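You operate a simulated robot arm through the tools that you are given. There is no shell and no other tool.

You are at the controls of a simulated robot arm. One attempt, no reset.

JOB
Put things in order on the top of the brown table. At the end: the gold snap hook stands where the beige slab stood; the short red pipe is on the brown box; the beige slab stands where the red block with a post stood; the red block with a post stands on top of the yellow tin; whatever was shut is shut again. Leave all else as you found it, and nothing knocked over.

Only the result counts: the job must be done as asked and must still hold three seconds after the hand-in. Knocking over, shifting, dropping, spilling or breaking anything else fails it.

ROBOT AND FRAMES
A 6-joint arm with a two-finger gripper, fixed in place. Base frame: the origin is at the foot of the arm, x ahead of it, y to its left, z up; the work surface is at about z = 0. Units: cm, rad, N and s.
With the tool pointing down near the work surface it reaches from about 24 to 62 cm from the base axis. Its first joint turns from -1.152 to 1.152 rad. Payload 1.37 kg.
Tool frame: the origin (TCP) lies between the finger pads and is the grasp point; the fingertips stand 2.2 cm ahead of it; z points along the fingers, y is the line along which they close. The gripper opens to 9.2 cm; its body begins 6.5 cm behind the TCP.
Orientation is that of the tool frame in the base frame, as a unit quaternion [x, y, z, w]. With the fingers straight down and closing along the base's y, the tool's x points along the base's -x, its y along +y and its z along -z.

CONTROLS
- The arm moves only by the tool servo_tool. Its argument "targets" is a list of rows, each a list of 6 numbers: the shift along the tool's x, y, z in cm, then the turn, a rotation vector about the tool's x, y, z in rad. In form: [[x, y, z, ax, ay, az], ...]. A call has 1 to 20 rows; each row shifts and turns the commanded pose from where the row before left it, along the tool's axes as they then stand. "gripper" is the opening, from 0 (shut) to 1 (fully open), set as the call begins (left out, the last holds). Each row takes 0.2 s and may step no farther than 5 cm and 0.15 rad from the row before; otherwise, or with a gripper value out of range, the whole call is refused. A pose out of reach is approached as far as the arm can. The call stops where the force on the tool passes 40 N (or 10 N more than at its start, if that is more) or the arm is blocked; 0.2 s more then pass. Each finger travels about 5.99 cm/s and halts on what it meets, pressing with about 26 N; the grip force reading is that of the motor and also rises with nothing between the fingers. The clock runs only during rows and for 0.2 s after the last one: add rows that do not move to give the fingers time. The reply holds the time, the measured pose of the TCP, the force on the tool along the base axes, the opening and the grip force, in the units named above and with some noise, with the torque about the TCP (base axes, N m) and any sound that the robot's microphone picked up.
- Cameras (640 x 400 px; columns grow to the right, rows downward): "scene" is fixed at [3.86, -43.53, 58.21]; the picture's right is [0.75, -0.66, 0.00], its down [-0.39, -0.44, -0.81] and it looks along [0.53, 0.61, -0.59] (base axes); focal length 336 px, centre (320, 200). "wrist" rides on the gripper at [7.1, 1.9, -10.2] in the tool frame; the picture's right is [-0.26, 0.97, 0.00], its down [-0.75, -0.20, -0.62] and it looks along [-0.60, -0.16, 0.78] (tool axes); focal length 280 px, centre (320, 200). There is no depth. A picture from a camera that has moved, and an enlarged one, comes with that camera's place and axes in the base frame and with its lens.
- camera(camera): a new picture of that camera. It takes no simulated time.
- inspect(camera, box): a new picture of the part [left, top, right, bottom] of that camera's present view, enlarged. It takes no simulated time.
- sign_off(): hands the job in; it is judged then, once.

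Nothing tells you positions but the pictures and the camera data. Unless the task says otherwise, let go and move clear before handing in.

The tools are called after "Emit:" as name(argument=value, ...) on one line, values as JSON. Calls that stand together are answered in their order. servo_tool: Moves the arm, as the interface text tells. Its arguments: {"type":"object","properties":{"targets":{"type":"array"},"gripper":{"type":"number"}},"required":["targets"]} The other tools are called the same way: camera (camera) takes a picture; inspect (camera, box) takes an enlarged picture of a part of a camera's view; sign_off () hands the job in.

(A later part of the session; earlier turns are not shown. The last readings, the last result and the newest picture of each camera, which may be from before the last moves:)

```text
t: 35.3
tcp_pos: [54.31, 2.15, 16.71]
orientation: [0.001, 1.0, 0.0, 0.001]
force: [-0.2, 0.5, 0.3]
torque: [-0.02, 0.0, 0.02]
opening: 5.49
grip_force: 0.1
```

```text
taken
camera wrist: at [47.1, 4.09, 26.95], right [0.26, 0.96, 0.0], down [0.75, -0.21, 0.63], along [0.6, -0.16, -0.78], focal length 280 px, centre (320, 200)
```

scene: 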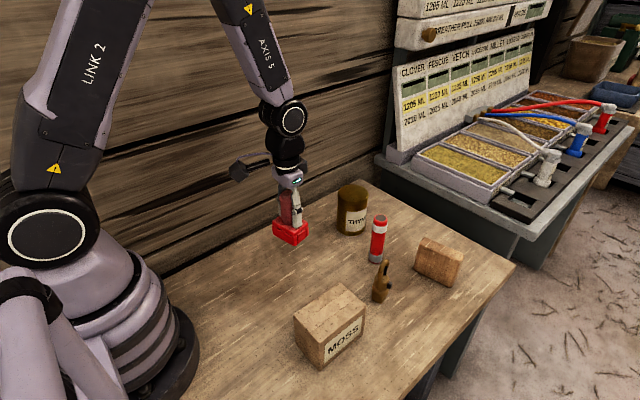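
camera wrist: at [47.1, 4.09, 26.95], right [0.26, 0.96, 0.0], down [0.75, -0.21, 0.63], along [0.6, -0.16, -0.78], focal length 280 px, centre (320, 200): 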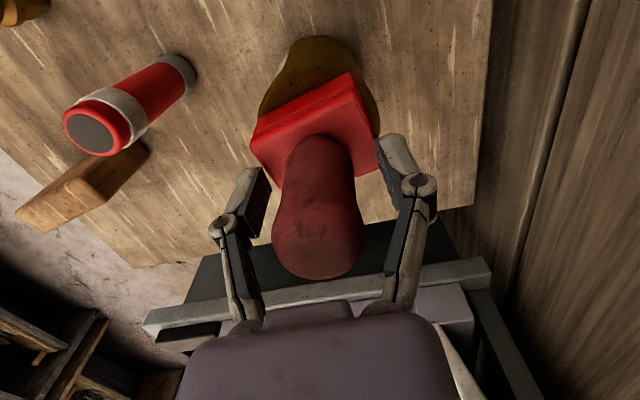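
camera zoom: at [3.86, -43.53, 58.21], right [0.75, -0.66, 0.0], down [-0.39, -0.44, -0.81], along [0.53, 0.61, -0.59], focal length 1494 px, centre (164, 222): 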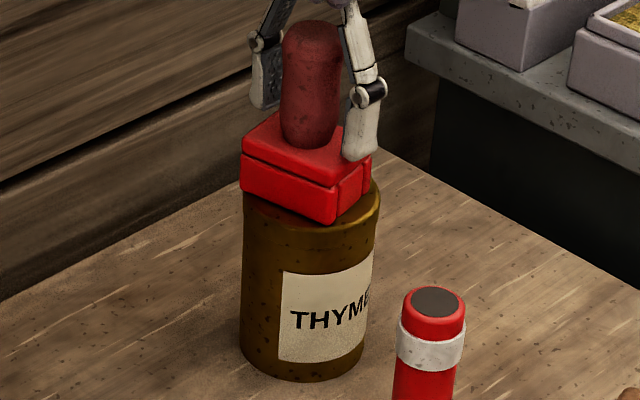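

The block stands level on the tin. I rise straight up clear of the post.

Emit:
servo_tool(targets=[[0, 0, -0.5, 0, 0, 0], [0, 0, -1.5, 0, 0, 0], [0, 0, -2.0, 0, 0, 0], [0, 0, -3.0, 0, 0, 0], [0, 0, -3.0, 0, 0, 0], [0, 0, 0, 0, 0, 0]])

Emit:
camera(camera="wrist")

Emit:
camera(camera="scene")

```text
t: 36.7
tcp_pos: [54.22, 1.93, 26.75]
orientation: [0.001, 1.0, 0.001, 0.0]
force: [-0.5, -0.1, 0.7]
torque: [0.01, 0.0, 0.03]
opening: 5.53
grip_force: 0.1
```

```text
taken
camera wrist: at [47.15, 3.88, 37.06], right [0.26, 0.96, 0.0], down [0.75, -0.21, 0.63], along [0.6, -0.16, -0.78], focal length 280 px, centre (320, 200)
```

wrist: 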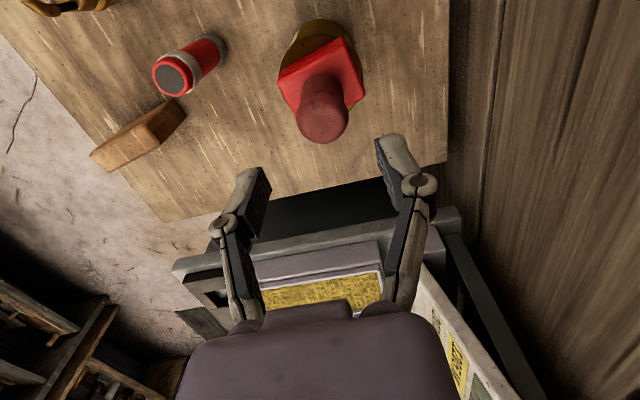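

```text
taken
```

scene: 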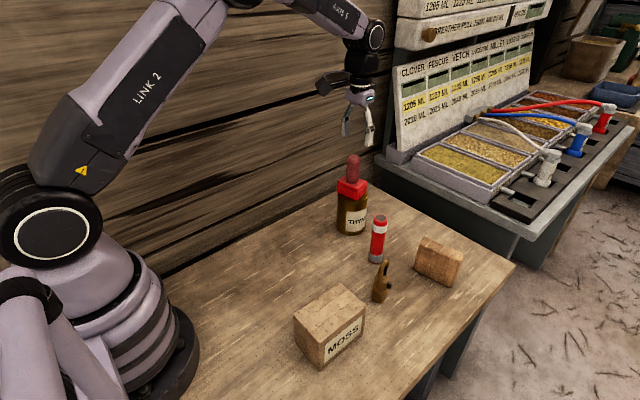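

Done with the block. Next I move to a viewpoint over the slab area to measure the slab, hook and pipe precisely.

Emit:
servo_tool(targets=[[1.0, -4.0, 0, 0, 0, 0], [1.0, -4.0, 0, 0, 0, 0], [1.0, -4.0, 1.2, 0, 0, 0], [1.0, -4.0, 1.2, 0, 0, 0], [1.0, -4.0, 1.2, 0, 0, 0], [1.2, -4.0, 1.2, 0, 0, 0], [0, 0, 0, 0, 0, 0]], gripper=1)

Emit:
camera(camera="wrist")

Emit:
inspect(camera="wrist", box=[200, 20, 420, 200])

```text
t: 38.3
tcp_pos: [47.91, -21.92, 22.08]
orientation: [0.001, 1.0, -0.001, 0.002]
force: [0.1, -0.5, 0.0]
torque: [0.02, -0.01, 0.05]
opening: 9.21
grip_force: 0.0
```

```text
taken
camera wrist: at [40.67, -19.98, 32.27], right [0.26, 0.96, 0.0], down [0.75, -0.2, 0.63], along [0.61, -0.16, -0.78], focal length 280 px, centre (320, 200)
```

wrist: 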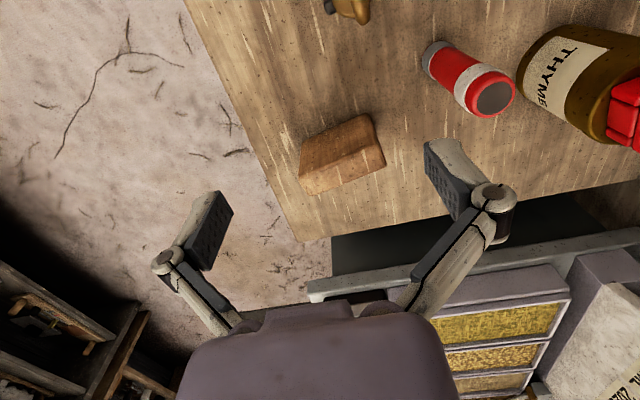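

```text
2.22 times, centred on (310, 110) of wrist
camera zoom: at [40.67, -19.98, 32.27], right [0.26, 0.96, 0.0], down [0.75, -0.2, 0.63], along [0.61, -0.16, -0.78], focal length 623 px, centre (342, 400)
```

zoom: 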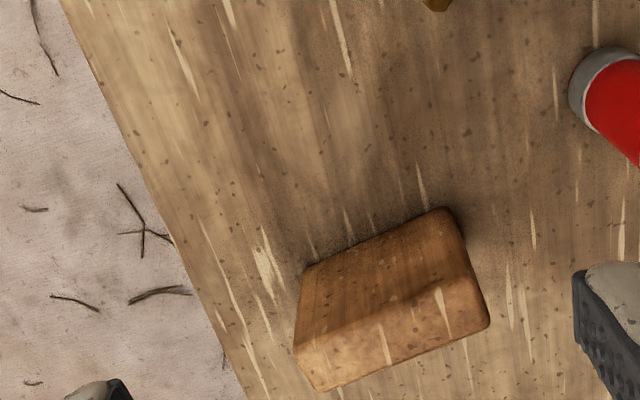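

The slab stands on edge, long side roughly along y. I zoom in for its exact edges.

Emit:
inspect(camera="wrist", box=[290, 100, 400, 205])

Emit:
inspect(camera="scene", box=[400, 225, 475, 295])

Emit:
inspect(camera="scene", box=[355, 205, 405, 310])

```text
3.81 times, centred on (345, 152) of wrist
camera zoom: at [40.67, -19.98, 32.27], right [0.26, 0.96, 0.0], down [0.75, -0.2, 0.63], along [0.61, -0.16, -0.78], focal length 1068 px, centre (225, 381)
```

zoom: 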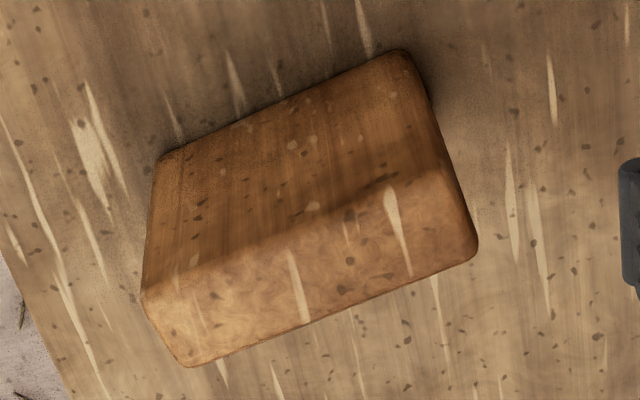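

```text
5.71 times, centred on (438, 260) of scene
camera zoom: at [3.86, -43.53, 58.21], right [0.75, -0.66, 0.0], down [-0.39, -0.44, -0.81], along [0.53, 0.61, -0.59], focal length 1921 px, centre (-351, -143)
```

zoom: 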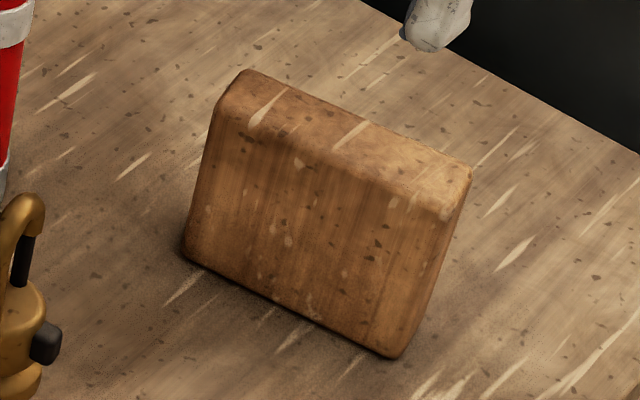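

```text
3.81 times, centred on (380, 258) of scene
camera zoom: at [3.86, -43.53, 58.21], right [0.75, -0.66, 0.0], down [-0.39, -0.44, -0.81], along [0.53, 0.61, -0.59], focal length 1281 px, centre (91, -19)
```

zoom: 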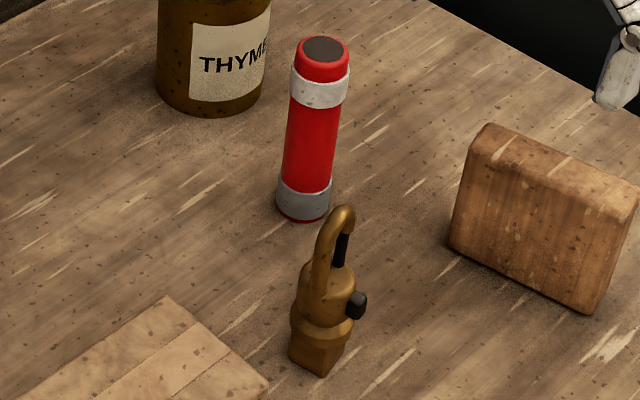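

Slab measured: centre about (56.6, -21.9), 8.5 x 2.75 cm footprint, 7.5 cm tall, turned about 10.5°. I move above it and turn the gripper so the fingers close across its thickness.

Emit:
servo_tool(targets=[[-2.9, 0, 1.3, 0, 0, 0], [-2.9, 0, 1.3, 0, 0, 0], [-2.9, 0, 1.4, 0, 0, 0], [0, 0, 0, 0, 0, 0.1387], [0, 0, 0, 0, 0, 0.1387], [0, 0, 0, 0, 0, 0.1387], [0, 0, 0, 0, 0, 0.1387], [0, 0, 0, 0, 0, 0.1387], [0, 0, 0, 0, 0, 0.1387], [0, 0, 0, 0, 0, 0.1387], [0, 0, 0, 0, 0, 0.1387], [0, 0, 0, 0, 0, 0.1387], [0, 0, 0, 0, 0, 0.1387], [0, 0, 0, 0, 0, 0]])

Emit:
camera(camera="wrist")

Emit:
camera(camera="scene")

```text
t: 41.3
tcp_pos: [56.66, -21.79, 17.89]
orientation: [0.642, 0.767, 0.001, 0.0]
force: [0.2, -0.4, -0.2]
torque: [0.02, 0.0, 0.01]
opening: 9.21
grip_force: 0.0
```

```text
taken
camera wrist: at [57.26, -14.48, 28.19], right [1.0, -0.08, 0.0], down [-0.07, -0.78, 0.62], along [-0.05, -0.62, -0.78], focal length 280 px, centre (320, 200)
```

wrist: 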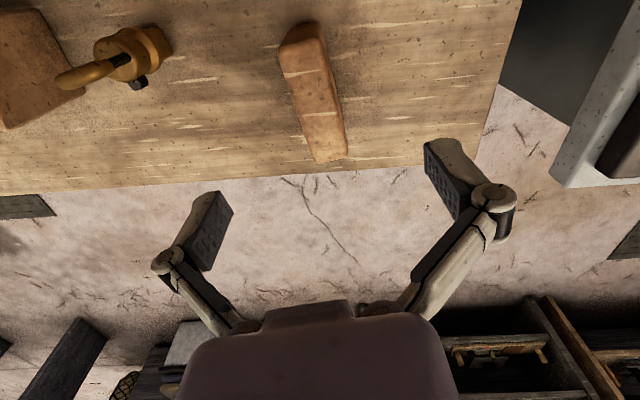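

```text
taken
```

scene: 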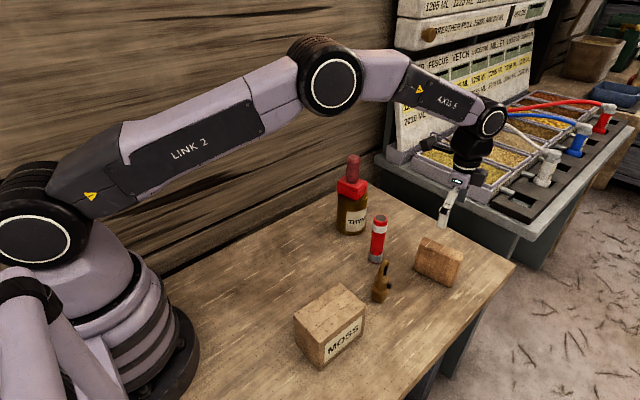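

The fingers are now turned to match the slab. I zoom to check the alignment before descending.

Emit:
inspect(camera="wrist", box=[240, 0, 390, 180])

Emit:
inspect(camera="wrist", box=[30, 0, 210, 140])

```text
2.22 times, centred on (315, 90) of wrist
camera zoom: at [57.26, -14.48, 28.19], right [1.0, -0.08, 0.0], down [-0.07, -0.78, 0.62], along [-0.05, -0.62, -0.78], focal length 623 px, centre (331, 444)
```

zoom: 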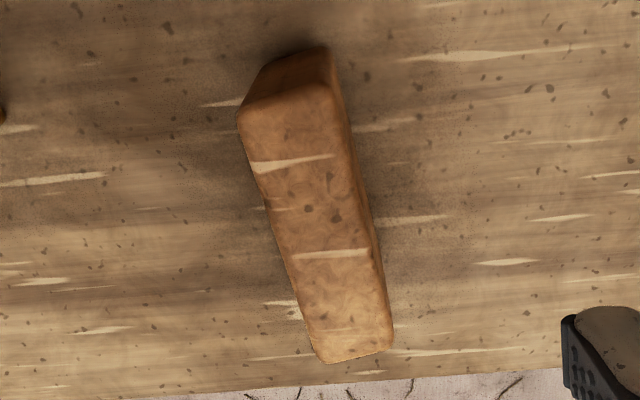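

```text
2.86 times, centred on (120, 70) of wrist
camera zoom: at [57.26, -14.48, 28.19], right [1.0, -0.08, 0.0], down [-0.07, -0.78, 0.62], along [-0.05, -0.62, -0.78], focal length 801 px, centre (891, 571)
```

zoom: 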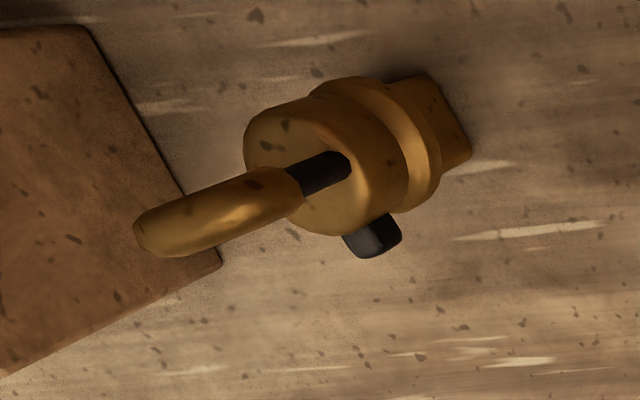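

Alignment is good (slab centre about (56.5, -22.05), fingers parallel to its faces). I descend to just above and check again.

Emit:
servo_tool(targets=[[-0.2, -0.19, 2.4, 0, 0, 0], [0, 0, 2.4, 0, 0, 0], [0, 0, 2.4, 0, 0, 0], [0, 0, 0, 0, 0, 0]])

Emit:
camera(camera="wrist")

Emit:
inspect(camera="scene", box=[370, 150, 530, 300])

```text
t: 42.3
tcp_pos: [56.64, -22.17, 10.8]
orientation: [0.64, 0.768, 0.0, 0.001]
force: [0.5, -1.1, -0.2]
torque: [0.0, 0.01, 0.02]
opening: 9.2
grip_force: 0.0
```

```text
taken
camera wrist: at [57.19, -14.8, 21.0], right [1.0, -0.08, 0.0], down [-0.07, -0.78, 0.63], along [-0.05, -0.62, -0.78], focal length 280 px, centre (320, 200)
```

wrist: 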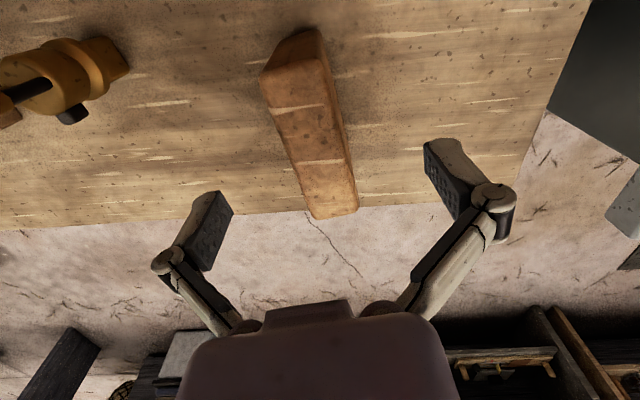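

```text
2.67 times, centred on (450, 225) of scene
camera zoom: at [3.86, -43.53, 58.21], right [0.75, -0.66, 0.0], down [-0.39, -0.44, -0.81], along [0.53, 0.61, -0.59], focal length 896 px, centre (-27, 133)
```

zoom: 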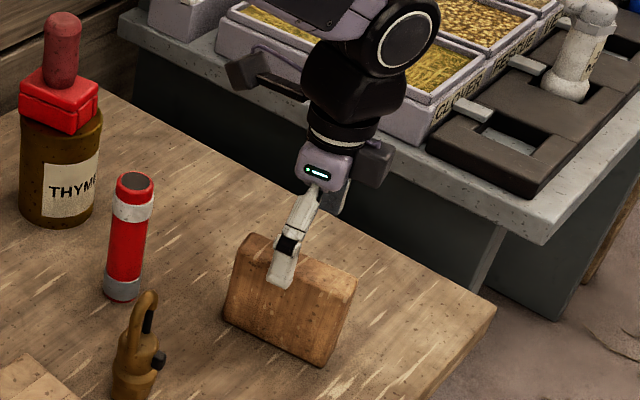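

Well centred. I descend the rest of the way around the slab.

Emit:
servo_tool(targets=[[-0.1, -0.15, 2.0, 0, 0, 0], [0, 0, 2.0, 0, 0, 0], [0, 0, 2.0, 0, 0, 0], [0, 0, 0, 0, 0, 0]])

Emit:
camera(camera="wrist")

Emit:
inspect(camera="scene", box=[370, 150, 530, 300])

```text
t: 43.3
tcp_pos: [56.58, -22.33, 4.88]
orientation: [0.64, 0.769, 0.0, 0.002]
force: [-0.2, -0.4, -0.2]
torque: [-0.01, -0.01, 0.01]
opening: 9.21
grip_force: 0.1
```

```text
taken
camera wrist: at [57.05, -14.97, 15.02], right [1.0, -0.08, 0.0], down [-0.07, -0.78, 0.63], along [-0.05, -0.62, -0.78], focal length 280 px, centre (320, 200)
```

wrist: 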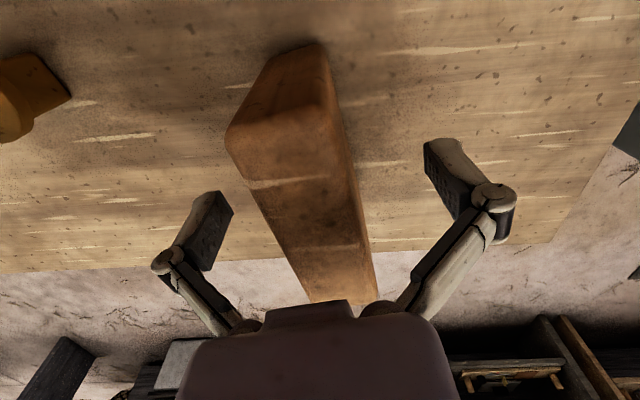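

```text
2.67 times, centred on (450, 225) of scene
camera zoom: at [3.86, -43.53, 58.21], right [0.75, -0.66, 0.0], down [-0.39, -0.44, -0.81], along [0.53, 0.61, -0.59], focal length 896 px, centre (-27, 133)
```

zoom: 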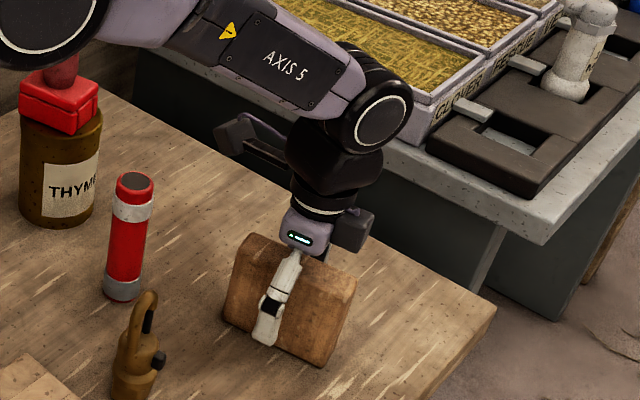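

The slab is between the pads. I first narrow the fingers to just wider than the slab, then close.

Emit:
servo_tool(targets=[[0, 0, 0, 0, 0, 0], [0, 0, 0, 0, 0, 0], [0, 0, 0, 0, 0, 0]], gripper=0.38)

Emit:
camera(camera="wrist")

```text
t: 44.1
tcp_pos: [56.59, -22.33, 4.88]
orientation: [0.64, 0.769, 0.001, 0.0]
force: [0.2, -0.7, -0.4]
torque: [-0.04, 0.03, 0.03]
opening: 3.51
grip_force: 0.0
```

```text
taken
camera wrist: at [57.04, -14.98, 15.04], right [1.0, -0.08, 0.0], down [-0.07, -0.78, 0.62], along [-0.05, -0.62, -0.78], focal length 280 px, centre (320, 200)
```

wrist: 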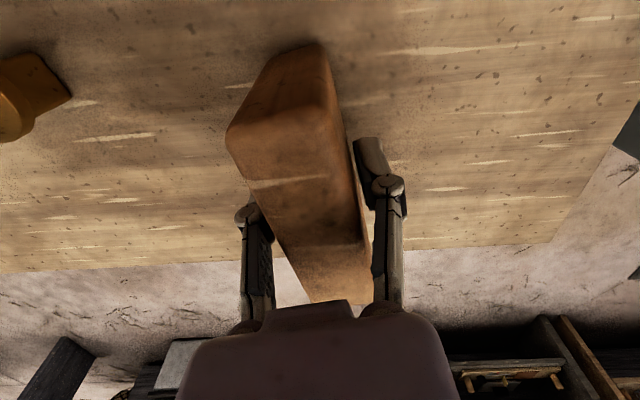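

Emit:
servo_tool(targets=[[0, -0.15, 0, 0, 0, 0], [0, 0, 0, 0, 0, 0]])

Emit:
servo_tool(targets=[[0, 0, 0, 0, 0, 0], [0, 0, 0, 0, 0, 0], [0, 0, 0, 0, 0, 0], [0, 0, 0, 0, 0, 0]], gripper=0)

Emit:
servo_tool(targets=[[0, 0, -0.1, 0, 0, 0], [0, 0, -0.2, 0, 0, 0], [0, 0, -0.2, 0, 0, 0], [0, 0, -0.1, 0, 0, 0], [0, 0, 0, 0, 0, 0]])

Emit:
inspect(camera="scene", box=[370, 150, 530, 300])

```text
t: 44.7
tcp_pos: [56.23, -22.33, 4.86]
orientation: [0.64, 0.768, 0.0, 0.0]
force: [-0.8, -0.7, -0.4]
torque: [0.02, 0.03, 0.03]
opening: 3.51
grip_force: 0.0
```

```text
t: 45.7
tcp_pos: [56.39, -22.29, 4.83]
orientation: [0.64, 0.769, 0.0, 0.001]
force: [-1.8, 0.4, 1.7]
torque: [0.03, 0.05, -0.04]
opening: 2.93
grip_force: 26.2
```

```text
t: 46.9
tcp_pos: [56.39, -22.12, 5.44]
orientation: [0.64, 0.768, 0.001, 0.0]
force: [-0.1, -0.8, -1.1]
torque: [-0.03, -0.01, 0.01]
opening: 2.93
grip_force: 26.2
```

```text
2.67 times, centred on (450, 225) of scene
camera zoom: at [3.86, -43.53, 58.21], right [0.75, -0.66, 0.0], down [-0.39, -0.44, -0.81], along [0.53, 0.61, -0.59], focal length 896 px, centre (-27, 133)
```

zoom: 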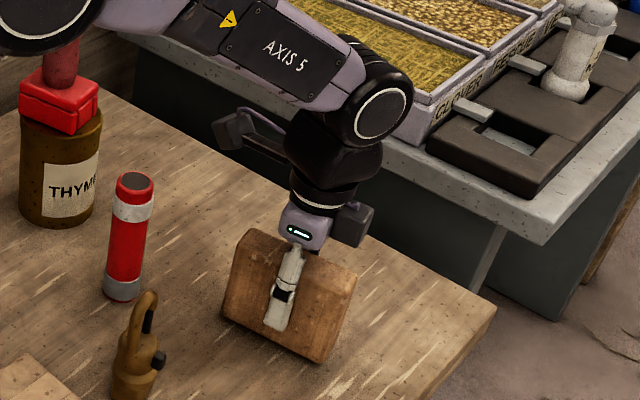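

The slab is lifting with no slip. I raise it with a gentle ramp.

Emit:
servo_tool(targets=[[0, 0, -0.1, 0, 0, 0], [0, 0, -0.2, 0, 0, 0], [0, 0, -0.35, 0, 0, 0], [0, 0, -0.5, 0, 0, 0], [0, 0, -0.65, 0, 0, 0], [0, 0, -0.8, 0, 0, 0], [0, 0, -0.8, 0, 0, 0], [0, 0, -0.8, 0, 0, 0], [0, 0, -0.8, 0, 0, 0], [0, 0, -0.8, 0, 0, 0], [0, 0, -0.8, 0, 0, 0], [0, 0, -0.8, 0, 0, 0], [0, 0, -0.8, 0, 0, 0], [0, 0, -0.8, 0, 0, 0], [0, 0, -0.8, 0, 0, 0], [0, 0, -0.65, 0, 0, 0], [0, 0, -0.5, 0, 0, 0], [0, 0, -0.35, 0, 0, 0], [0, 0, -0.2, 0, 0, 0], [0, 0, -0.1, 0, 0, 0]])

Emit:
camera(camera="wrist")

Emit:
camera(camera="scene")

```text
t: 51.1
tcp_pos: [56.42, -22.26, 17.09]
orientation: [0.641, 0.768, 0.0, 0.001]
force: [-0.3, 0.6, 0.0]
torque: [0.01, -0.01, 0.03]
opening: 2.93
grip_force: 25.9
```

```text
taken
camera wrist: at [56.88, -14.91, 27.22], right [1.0, -0.08, 0.0], down [-0.07, -0.78, 0.62], along [-0.05, -0.62, -0.78], focal length 280 px, centre (320, 200)
```

wrist: 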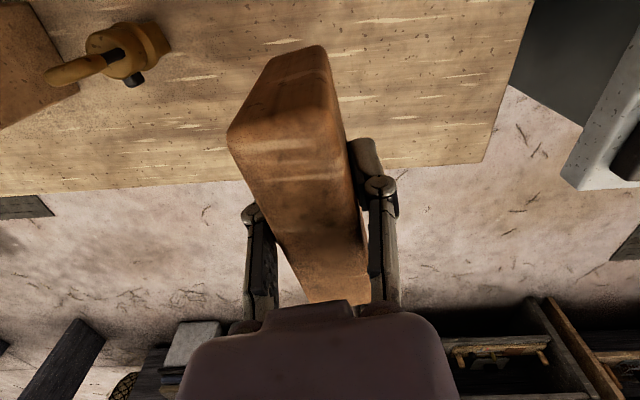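

```text
taken
```

scene: 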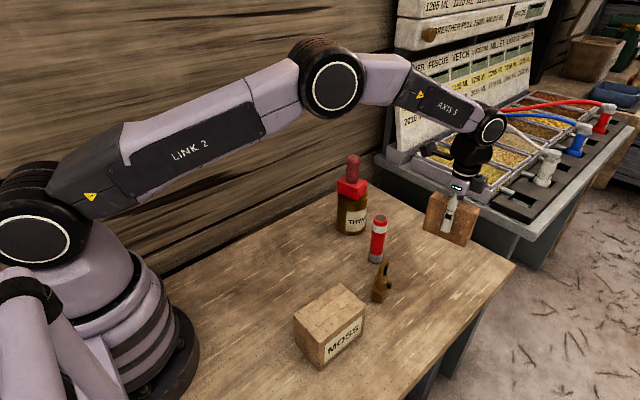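

Holding well. I carry it back toward the block's old place at (32.4, -2.0), rising a bit more and ramping the motion.

Emit:
servo_tool(targets=[[0.1157, -0.0955, -0.1, 0, 0, 0], [0.2313, -0.191, -0.1, 0, 0, 0], [0.3855, -0.3183, -0.1, 0, 0, 0], [0.5397, -0.4456, -0.1, 0, 0, 0], [0.6939, -0.5729, -0.1, 0, 0, 0], [0.8481, -0.7003, -0.1, 0, 0, 0], [0.9252, -0.7639, -0.1, 0, 0, 0], [0.9252, -0.7639, -0.1, 0, 0, 0], [0.9252, -0.7639, -0.1, 0, 0, 0], [0.9252, -0.7639, -0.1, 0, 0, 0], [0.9252, -0.7639, -0.1, 0, 0, 0], [0.9252, -0.7639, -0.1, 0, 0, 0], [0.9252, -0.7639, -0.1, 0, 0, 0], [0.9252, -0.7639, -0.1, 0, 0, 0], [0.8481, -0.7003, -0.1, 0, 0, 0], [0.6939, -0.5729, -0.1, 0, 0, 0], [0.5397, -0.4456, -0.1, 0, 0, 0], [0.3855, -0.3183, -0.1, 0, 0, 0], [0.2313, -0.191, -0.1, 0, 0, 0], [0.1157, -0.0955, -0.1, 0, 0, 0]])

Emit:
camera(camera="wrist")

Emit:
camera(camera="scene")

```text
t: 55.3
tcp_pos: [43.36, -11.38, 18.88]
orientation: [0.639, 0.769, 0.001, 0.001]
force: [0.1, -0.6, -0.7]
torque: [0.0, 0.0, 0.03]
opening: 2.95
grip_force: 25.6
```

```text
taken
camera wrist: at [43.95, -4.05, 29.07], right [1.0, -0.08, 0.0], down [-0.07, -0.78, 0.63], along [-0.05, -0.62, -0.78], focal length 280 px, centre (320, 200)
```

wrist: 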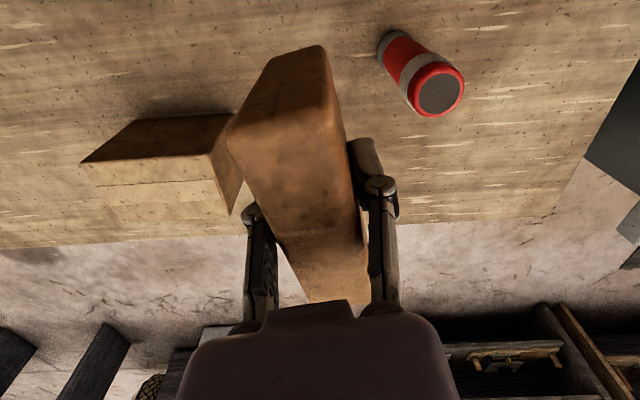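

```text
taken
```

scene: 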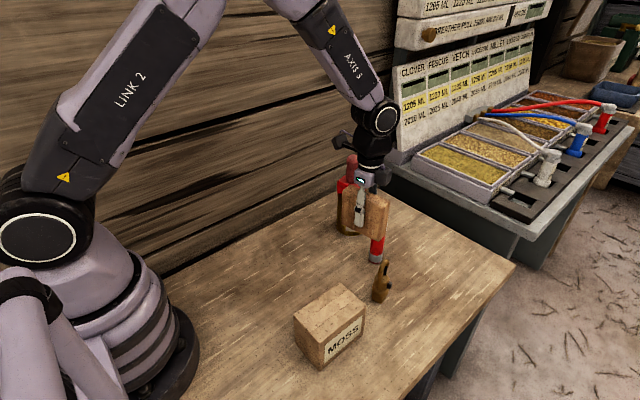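

Emit:
servo_tool(targets=[[0.116, -0.095, 0, 0, 0, 0], [0.233, -0.189, 0, 0, 0, 0], [0.388, -0.316, 0, 0, 0, 0], [0.543, -0.442, 0, 0, 0, 0], [0.698, -0.568, 0, 0, 0, 0], [0.853, -0.694, 0, 0, 0, 0], [0.923, -0.751, 0, 0, 0, 0], [0.923, -0.751, 0, 0, 0, 0], [0.923, -0.751, 0, 0, 0, 0], [0.923, -0.751, 0, 0, 0, 0], [0.923, -0.751, 0, 0, 0, 0], [0.923, -0.751, 0, 0, 0, 0], [0.853, -0.694, 0, 0, 0, 0], [0.698, -0.568, 0, 0, 0, 0], [0.543, -0.442, 0, 0, 0, 0], [0.388, -0.316, 0, 0, 0, 0], [0.233, -0.189, 0, 0, 0, 0], [0.116, -0.095, 0, 0, 0, 0], [0, 0, 0, 0, 0, 0]])

Emit:
camera(camera="wrist")

Emit:
camera(camera="scene")

```text
t: 59.3
tcp_pos: [32.3, -2.04, 18.91]
orientation: [0.64, 0.769, 0.001, 0.001]
force: [-0.6, 0.7, -0.2]
torque: [0.01, -0.01, 0.0]
opening: 2.94
grip_force: 26.1
```

```text
taken
camera wrist: at [32.91, 5.36, 29.04], right [1.0, -0.08, 0.0], down [-0.07, -0.78, 0.62], along [-0.05, -0.62, -0.78], focal length 280 px, centre (320, 200)
```

wrist: 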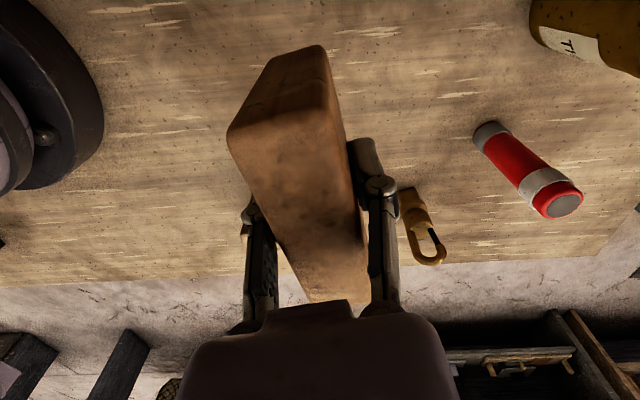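

```text
taken
```

scene: 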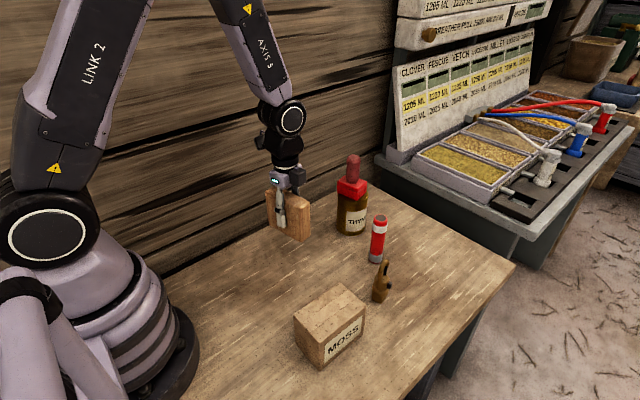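

Over the target spot. I lower with a ramp to about 1 cm above the table.

Emit:
servo_tool(targets=[[0, 0, 0.15, 0, 0, 0], [0, 0, 0.3, 0, 0, 0], [0, 0, 0.5, 0, 0, 0], [0, 0, 0.7, 0, 0, 0], [0, 0, 0.9, 0, 0, 0], [0, 0, 1.0, 0, 0, 0], [0, 0, 1.0, 0, 0, 0], [0, 0, 1.0, 0, 0, 0], [0, 0, 1.0, 0, 0, 0], [0, 0, 1.0, 0, 0, 0], [0, 0, 1.0, 0, 0, 0], [0, 0, 1.0, 0, 0, 0], [0, 0, 1.0, 0, 0, 0], [0, 0, 0.9, 0, 0, 0], [0, 0, 0.7, 0, 0, 0], [0, 0, 0.5, 0, 0, 0], [0, 0, 0.3, 0, 0, 0], [0, 0, 0.15, 0, 0, 0], [0, 0, 0, 0, 0, 0]])

Emit:
inspect(camera="scene", box=[220, 180, 360, 310])

Emit:
camera(camera="wrist")

```text
t: 63.3
tcp_pos: [32.48, -1.95, 5.82]
orientation: [0.64, 0.768, 0.002, 0.002]
force: [0.1, 0.5, -1.2]
torque: [-0.01, 0.0, 0.02]
opening: 2.95
grip_force: 25.7
```

```text
3.08 times, centred on (290, 245) of scene
camera zoom: at [3.86, -43.53, 58.21], right [0.75, -0.66, 0.0], down [-0.39, -0.44, -0.81], along [0.53, 0.61, -0.59], focal length 1034 px, centre (412, 62)
```

zoom: 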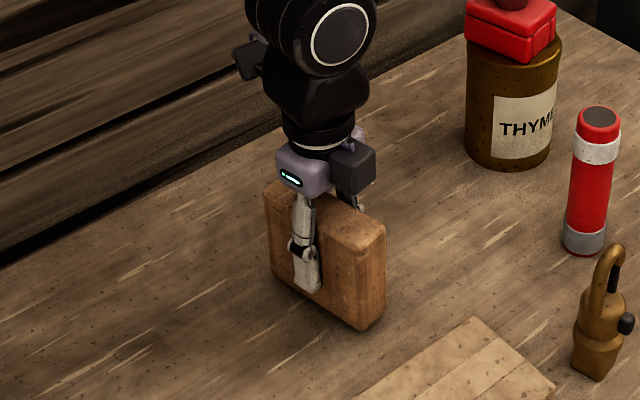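

```text
taken
camera wrist: at [32.96, 5.34, 16.0], right [1.0, -0.08, 0.0], down [-0.07, -0.78, 0.63], along [-0.05, -0.62, -0.78], focal length 280 px, centre (320, 200)
```

wrist: 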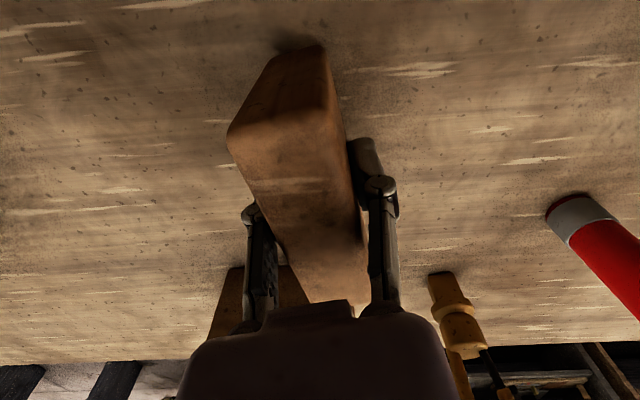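

Bottom is about 1 cm above the table. I creep down watching for contact.

Emit:
servo_tool(targets=[[0, 0, 0.15, 0, 0, 0], [0, 0, 0.2, 0, 0, 0], [0, 0, 0.2, 0, 0, 0], [0, 0, 0.1, 0, 0, 0], [0, 0, 0, 0, 0, 0]])

Emit:
servo_tool(targets=[[0, 0, 0.08, 0, 0, 0], [0, 0, 0.08, 0, 0, 0], [0, 0, 0, 0, 0, 0]])

Emit:
servo_tool(targets=[[0, 0, 0.08, 0, 0, 0], [0, 0, 0, 0, 0, 0]])

```text
t: 64.5
tcp_pos: [32.36, -2.01, 5.03]
orientation: [0.64, 0.768, 0.001, 0.0]
force: [0.6, 0.2, -0.2]
torque: [-0.01, -0.03, -0.02]
opening: 2.94
grip_force: 25.6
```

```text
t: 65.3
tcp_pos: [32.45, -1.85, 4.94]
orientation: [0.64, 0.768, 0.001, 0.0]
force: [0.0, -0.3, -0.8]
torque: [0.01, 0.01, 0.03]
opening: 2.93
grip_force: 25.8
```

```text
t: 65.9
tcp_pos: [32.38, -1.97, 4.92]
orientation: [0.64, 0.768, 0.002, 0.001]
force: [-0.2, 0.1, -1.3]
torque: [-0.02, 0.0, 0.03]
opening: 2.92
grip_force: 26.2
```

Emit:
servo_tool(targets=[[0, 0, 0.06, 0, 0, 0], [0, 0, 0, 0, 0, 0]])

Emit:
servo_tool(targets=[[0, 0, 0.06, 0, 0, 0], [0, 0, 0, 0, 0, 0]])

```text
t: 66.5
tcp_pos: [32.4, -1.95, 4.86]
orientation: [0.64, 0.768, 0.001, 0.001]
force: [-0.2, 0.1, 6.9]
torque: [0.05, 0.09, 0.02]
opening: 2.94
grip_force: 26.2
```

```text
t: 67.1
tcp_pos: [32.41, -1.95, 4.78]
orientation: [0.639, 0.769, 0.0, 0.001]
force: [-3.2, 5.7, 20.5]
torque: [0.11, 0.1, 0.01]
opening: 2.93
grip_force: 26.0
```

The slab is on the table. I relieve the force, open, and check it stands free.

Emit:
servo_tool(targets=[[0, 0, -0.08, 0, 0, 0], [0, 0, 0, 0, 0, 0]])

Emit:
servo_tool(targets=[[0, 0, 0, 0, 0, 0], [0, 0, 0, 0, 0, 0], [0, 0, 0, 0, 0, 0], [0, 0, 0, 0, 0, 0]], gripper=0.65)

Emit:
camera(camera="wrist")

```text
t: 67.7
tcp_pos: [32.46, -1.96, 4.78]
orientation: [0.641, 0.768, 0.001, 0.0]
force: [0.8, 0.3, -1.3]
torque: [0.0, 0.03, 0.01]
opening: 2.92
grip_force: 26.2
```

```text
t: 68.7
tcp_pos: [32.46, -1.98, 4.97]
orientation: [0.64, 0.768, 0.0, 0.0]
force: [0.9, -0.2, -1.0]
torque: [-0.01, -0.01, -0.01]
opening: 5.97
grip_force: 0.1
```

```text
taken
camera wrist: at [32.94, 5.36, 15.09], right [1.0, -0.08, 0.0], down [-0.07, -0.78, 0.63], along [-0.05, -0.62, -0.78], focal length 280 px, centre (320, 200)
```

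wrist: 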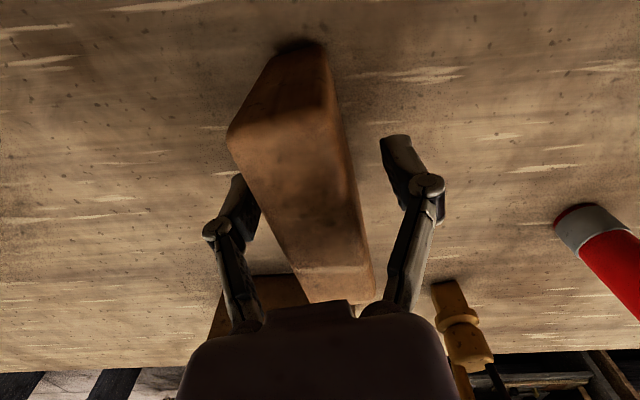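

Slab is free and standing. I rise straight up and check the scene.

Emit:
servo_tool(targets=[[0, 0, -0.5, 0, 0, 0], [0, 0, -1.5, 0, 0, 0], [0, 0, -2.5, 0, 0, 0], [0, 0, -3.5, 0, 0, 0], [0, 0, -4, 0, 0, 0], [0, 0, -4, 0, 0, 0], [0, 0, 0, 0, 0, 0]])

Emit:
camera(camera="wrist")

Emit:
camera(camera="scene")

Emit:
inspect(camera="scene", box=[230, 190, 400, 310])

```text
t: 70.3
tcp_pos: [32.13, -1.9, 20.57]
orientation: [0.64, 0.769, 0.001, 0.0]
force: [-0.1, 0.3, 0.6]
torque: [0.01, 0.0, -0.01]
opening: 5.98
grip_force: 0.1
```

```text
taken
camera wrist: at [32.64, 5.33, 30.77], right [1.0, -0.08, 0.0], down [-0.07, -0.78, 0.62], along [-0.05, -0.62, -0.78], focal length 280 px, centre (320, 200)
```

wrist: 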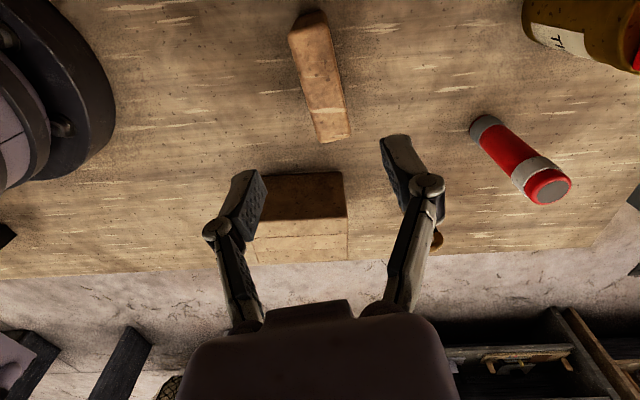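

```text
taken
```

scene: 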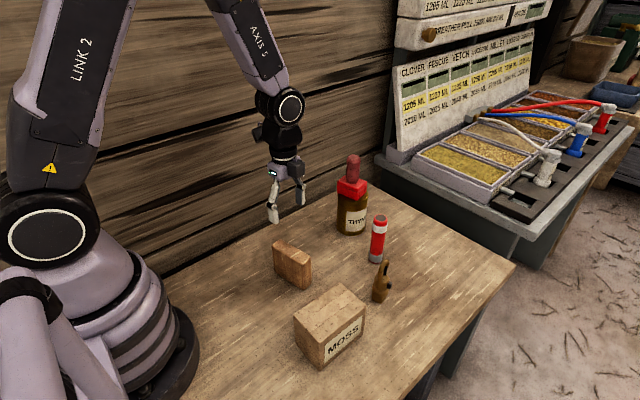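

```text
3.33 times, centred on (315, 250) of scene
camera zoom: at [3.86, -43.53, 58.21], right [0.75, -0.66, 0.0], down [-0.39, -0.44, -0.81], along [0.53, 0.61, -0.59], focal length 1121 px, centre (337, 33)
```

zoom: 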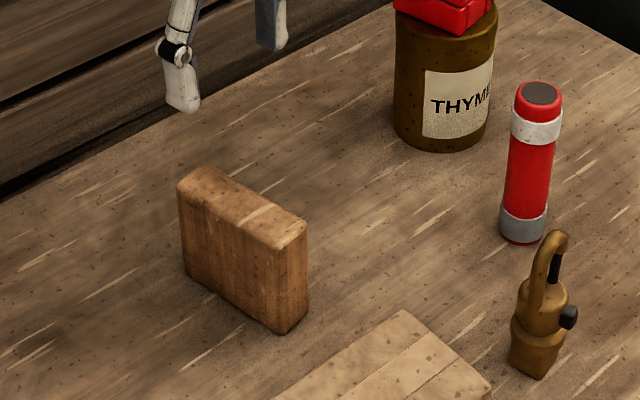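

Slab stands in the block's old place. Now the snap hook: I move over it to see its shape and orientation closely.

Emit:
servo_tool(targets=[[-3.56, 1.57, 0.8, 0, 0, 0], [-3.56, 1.57, 0.8, 0, 0, 0], [-3.56, 1.57, 0.8, 0, 0, 0], [-3.56, 1.57, 0.8, 0, 0, 0], [-3.56, 1.57, 0.8, 0, 0, 0], [0, 0, 0, 0, 0, 0]], gripper=1)

Emit:
camera(camera="wrist")

Emit:
inspect(camera="wrist", box=[240, 20, 400, 180])

Emit:
inspect(camera="scene", box=[350, 240, 420, 310])

```text
t: 71.7
tcp_pos: [43.29, -18.35, 16.67]
orientation: [0.641, 0.768, 0.0, 0.0]
force: [0.1, -0.3, -0.1]
torque: [-0.01, 0.02, -0.03]
opening: 9.2
grip_force: 0.1
```

```text
taken
camera wrist: at [43.91, -10.98, 26.88], right [1.0, -0.08, 0.0], down [-0.07, -0.78, 0.62], along [-0.05, -0.62, -0.78], focal length 280 px, centre (320, 200)
```

wrist: 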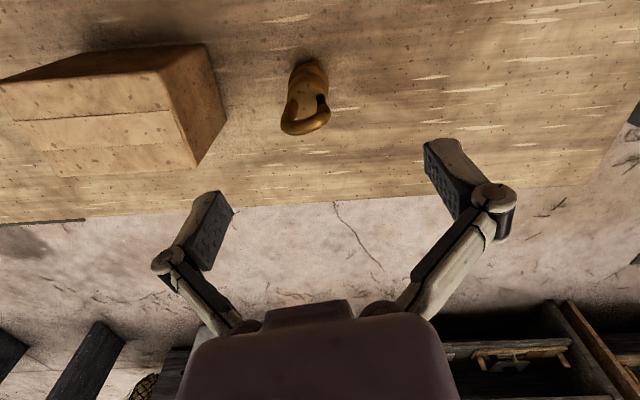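

```text
2.50 times, centred on (320, 100) of wrist
camera zoom: at [43.91, -10.98, 26.88], right [1.0, -0.08, 0.0], down [-0.07, -0.78, 0.62], along [-0.05, -0.62, -0.78], focal length 701 px, centre (320, 450)
```

zoom: 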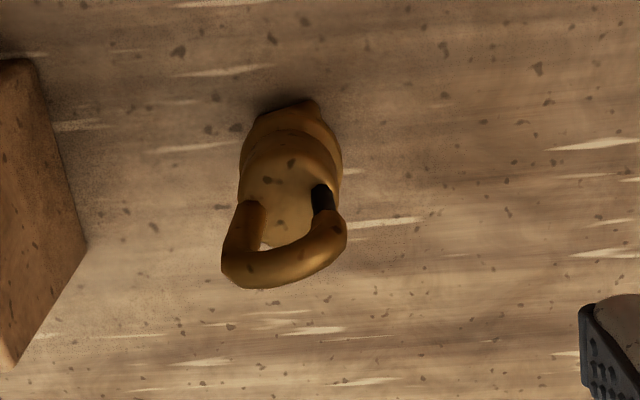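

```text
5.71 times, centred on (385, 275) of scene
camera zoom: at [3.86, -43.53, 58.21], right [0.75, -0.66, 0.0], down [-0.39, -0.44, -0.81], along [0.53, 0.61, -0.59], focal length 1921 px, centre (-51, -229)
```

zoom: 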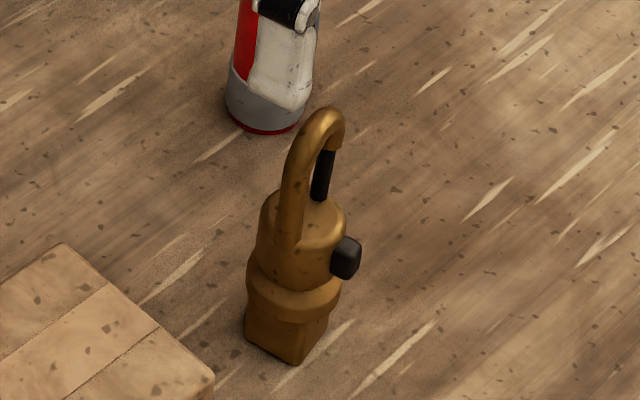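

The hook's body axis is near (42.4, -17.95), its loop plane is within a few degrees of the current finger direction, and the black knob sticks out toward -y, away from the fingers. I align, turn slightly and lower to just above it.

Emit:
servo_tool(targets=[[0.55, -0.81, 1.0, 0, 0, 0], [0, 0, 1.0, 0, 0, -0.06], [0, 0, 0.6, 0, 0, 0], [0, 0, 0, 0, 0, 0]])

Emit:
camera(camera="wrist")

Emit:
inspect(camera="wrist", box=[240, 40, 400, 200])

Emit:
inspect(camera="scene", box=[340, 200, 440, 310])

```text
t: 72.7
tcp_pos: [42.39, -17.73, 14.36]
orientation: [0.616, 0.788, 0.0, 0.001]
force: [-0.3, -0.2, 0.4]
torque: [0.02, -0.01, -0.02]
opening: 9.21
grip_force: 0.1
```

```text
taken
camera wrist: at [42.52, -10.38, 24.51], right [1.0, -0.02, 0.0], down [-0.02, -0.78, 0.63], along [-0.01, -0.62, -0.78], focal length 280 px, centre (320, 200)
```

wrist: 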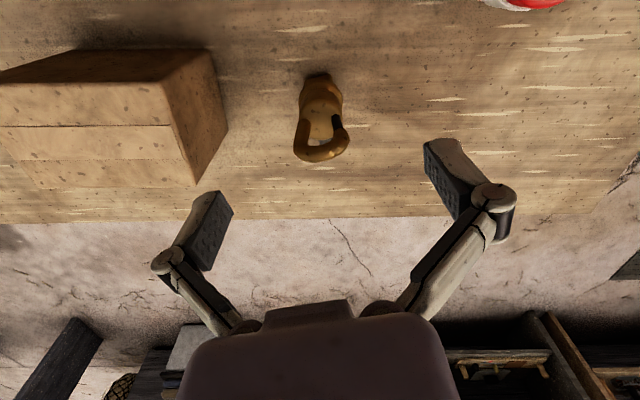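

```text
2.50 times, centred on (320, 120) of wrist
camera zoom: at [42.52, -10.38, 24.51], right [1.0, -0.02, 0.0], down [-0.02, -0.78, 0.63], along [-0.01, -0.62, -0.78], focal length 701 px, centre (320, 400)
```

zoom: 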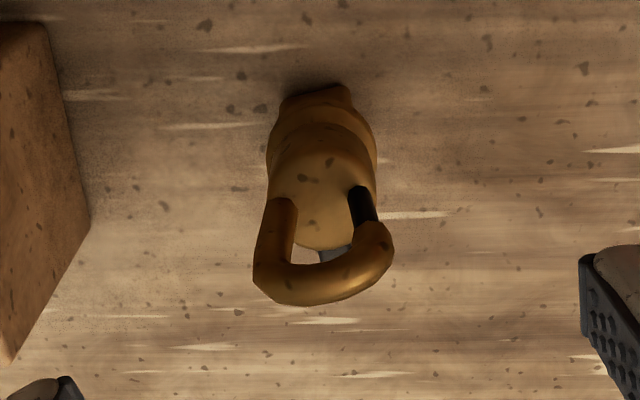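

```text
3.64 times, centred on (390, 255) of scene
camera zoom: at [3.86, -43.53, 58.21], right [0.75, -0.66, 0.0], down [-0.39, -0.44, -0.81], along [0.53, 0.61, -0.59], focal length 1222 px, centre (66, 0)
```

zoom: 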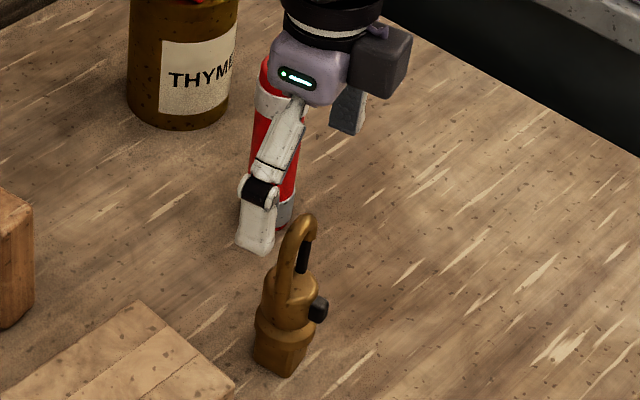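

Well aligned with the hook. I descend in steps, fingers wide on both sides of the loop.

Emit:
servo_tool(targets=[[-0.15, 0.05, 2.0, 0, 0, 0], [0, 0, 2.5, 0, 0, 0], [0, 0, 2.5, 0, 0, 0], [0, 0, 0, 0, 0, 0]])

Emit:
camera(camera="wrist")

Emit:
inspect(camera="scene", box=[340, 210, 440, 310])

```text
t: 73.7
tcp_pos: [42.54, -18.09, 7.16]
orientation: [0.616, 0.787, 0.001, 0.0]
force: [0.7, -0.4, 0.6]
torque: [-0.02, 0.03, -0.01]
opening: 9.2
grip_force: 0.0
```

```text
taken
camera wrist: at [42.63, -10.64, 17.4], right [1.0, -0.02, 0.0], down [-0.02, -0.78, 0.63], along [-0.01, -0.62, -0.78], focal length 280 px, centre (320, 200)
```

wrist: 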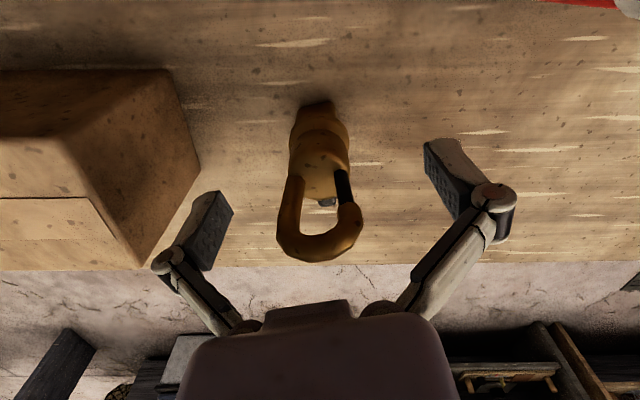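

```text
4.00 times, centred on (390, 260) of scene
camera zoom: at [3.86, -43.53, 58.21], right [0.75, -0.66, 0.0], down [-0.39, -0.44, -0.81], along [0.53, 0.61, -0.59], focal length 1345 px, centre (40, -40)
```

zoom: 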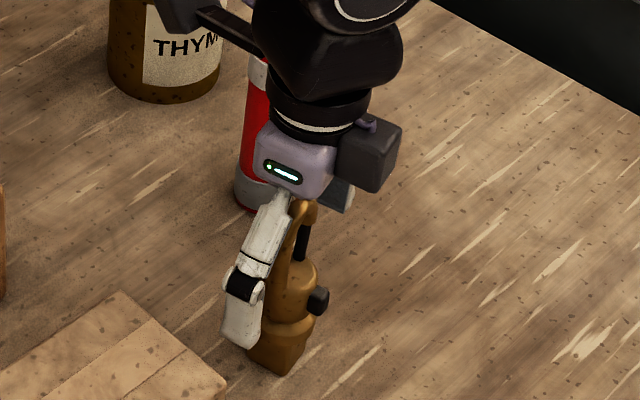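

Hook top is at about z 11.4, so I stop at TCP z ≈ 5.7 to keep the palm clear of the loop. I narrow the fingers a bit and descend.

Emit:
servo_tool(targets=[[0, 0, 0, 0, 0, 0], [0, 0, 0, 0, 0, 0], [0.15, -0.05, 0.5, 0, 0, 0], [0, 0, 0.5, 0, 0, 0], [0, 0, 0.45, 0, 0, 0], [0, 0, 0, 0, 0, 0]], gripper=0.65)

Emit:
camera(camera="wrist")

Emit:
inspect(camera="scene", box=[340, 210, 440, 310])

```text
t: 75.1
tcp_pos: [42.5, -17.76, 5.89]
orientation: [0.617, 0.787, 0.001, 0.001]
force: [0.8, -0.4, 0.0]
torque: [0.0, 0.0, 0.0]
opening: 5.98
grip_force: 0.1
```

```text
taken
camera wrist: at [42.57, -10.39, 16.05], right [1.0, -0.02, 0.0], down [-0.02, -0.78, 0.63], along [-0.01, -0.62, -0.78], focal length 280 px, centre (320, 200)
```

wrist: 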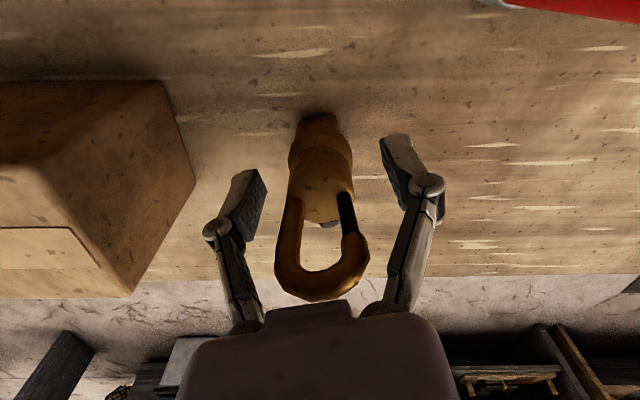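

```text
4.00 times, centred on (390, 260) of scene
camera zoom: at [3.86, -43.53, 58.21], right [0.75, -0.66, 0.0], down [-0.39, -0.44, -0.81], along [0.53, 0.61, -0.59], focal length 1345 px, centre (40, -40)
```

zoom: 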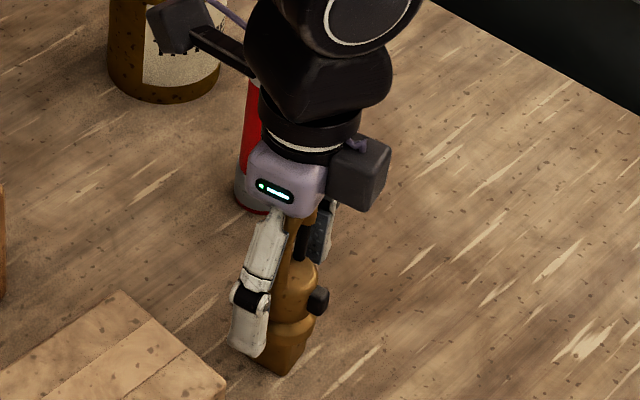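

The hook body is centred between the pads with palm clearance of about 0.7 cm. I close gently.

Emit:
servo_tool(targets=[[0, 0, 0, 0, 0, 0], [0, 0, 0, 0, 0, 0], [0, 0, 0, 0, 0, 0]], gripper=0.4)

Emit:
camera(camera="wrist")

```text
t: 75.9
tcp_pos: [42.51, -17.65, 5.85]
orientation: [0.616, 0.788, 0.001, 0.001]
force: [0.6, -0.3, 0.2]
torque: [-0.03, -0.03, 0.02]
opening: 3.83
grip_force: 25.9
```

```text
taken
camera wrist: at [42.56, -10.4, 16.06], right [1.0, -0.02, 0.0], down [-0.02, -0.78, 0.63], along [-0.01, -0.62, -0.78], focal length 280 px, centre (320, 200)
```

wrist: 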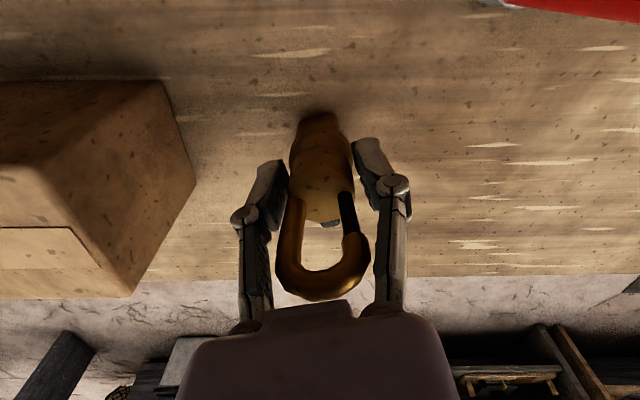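

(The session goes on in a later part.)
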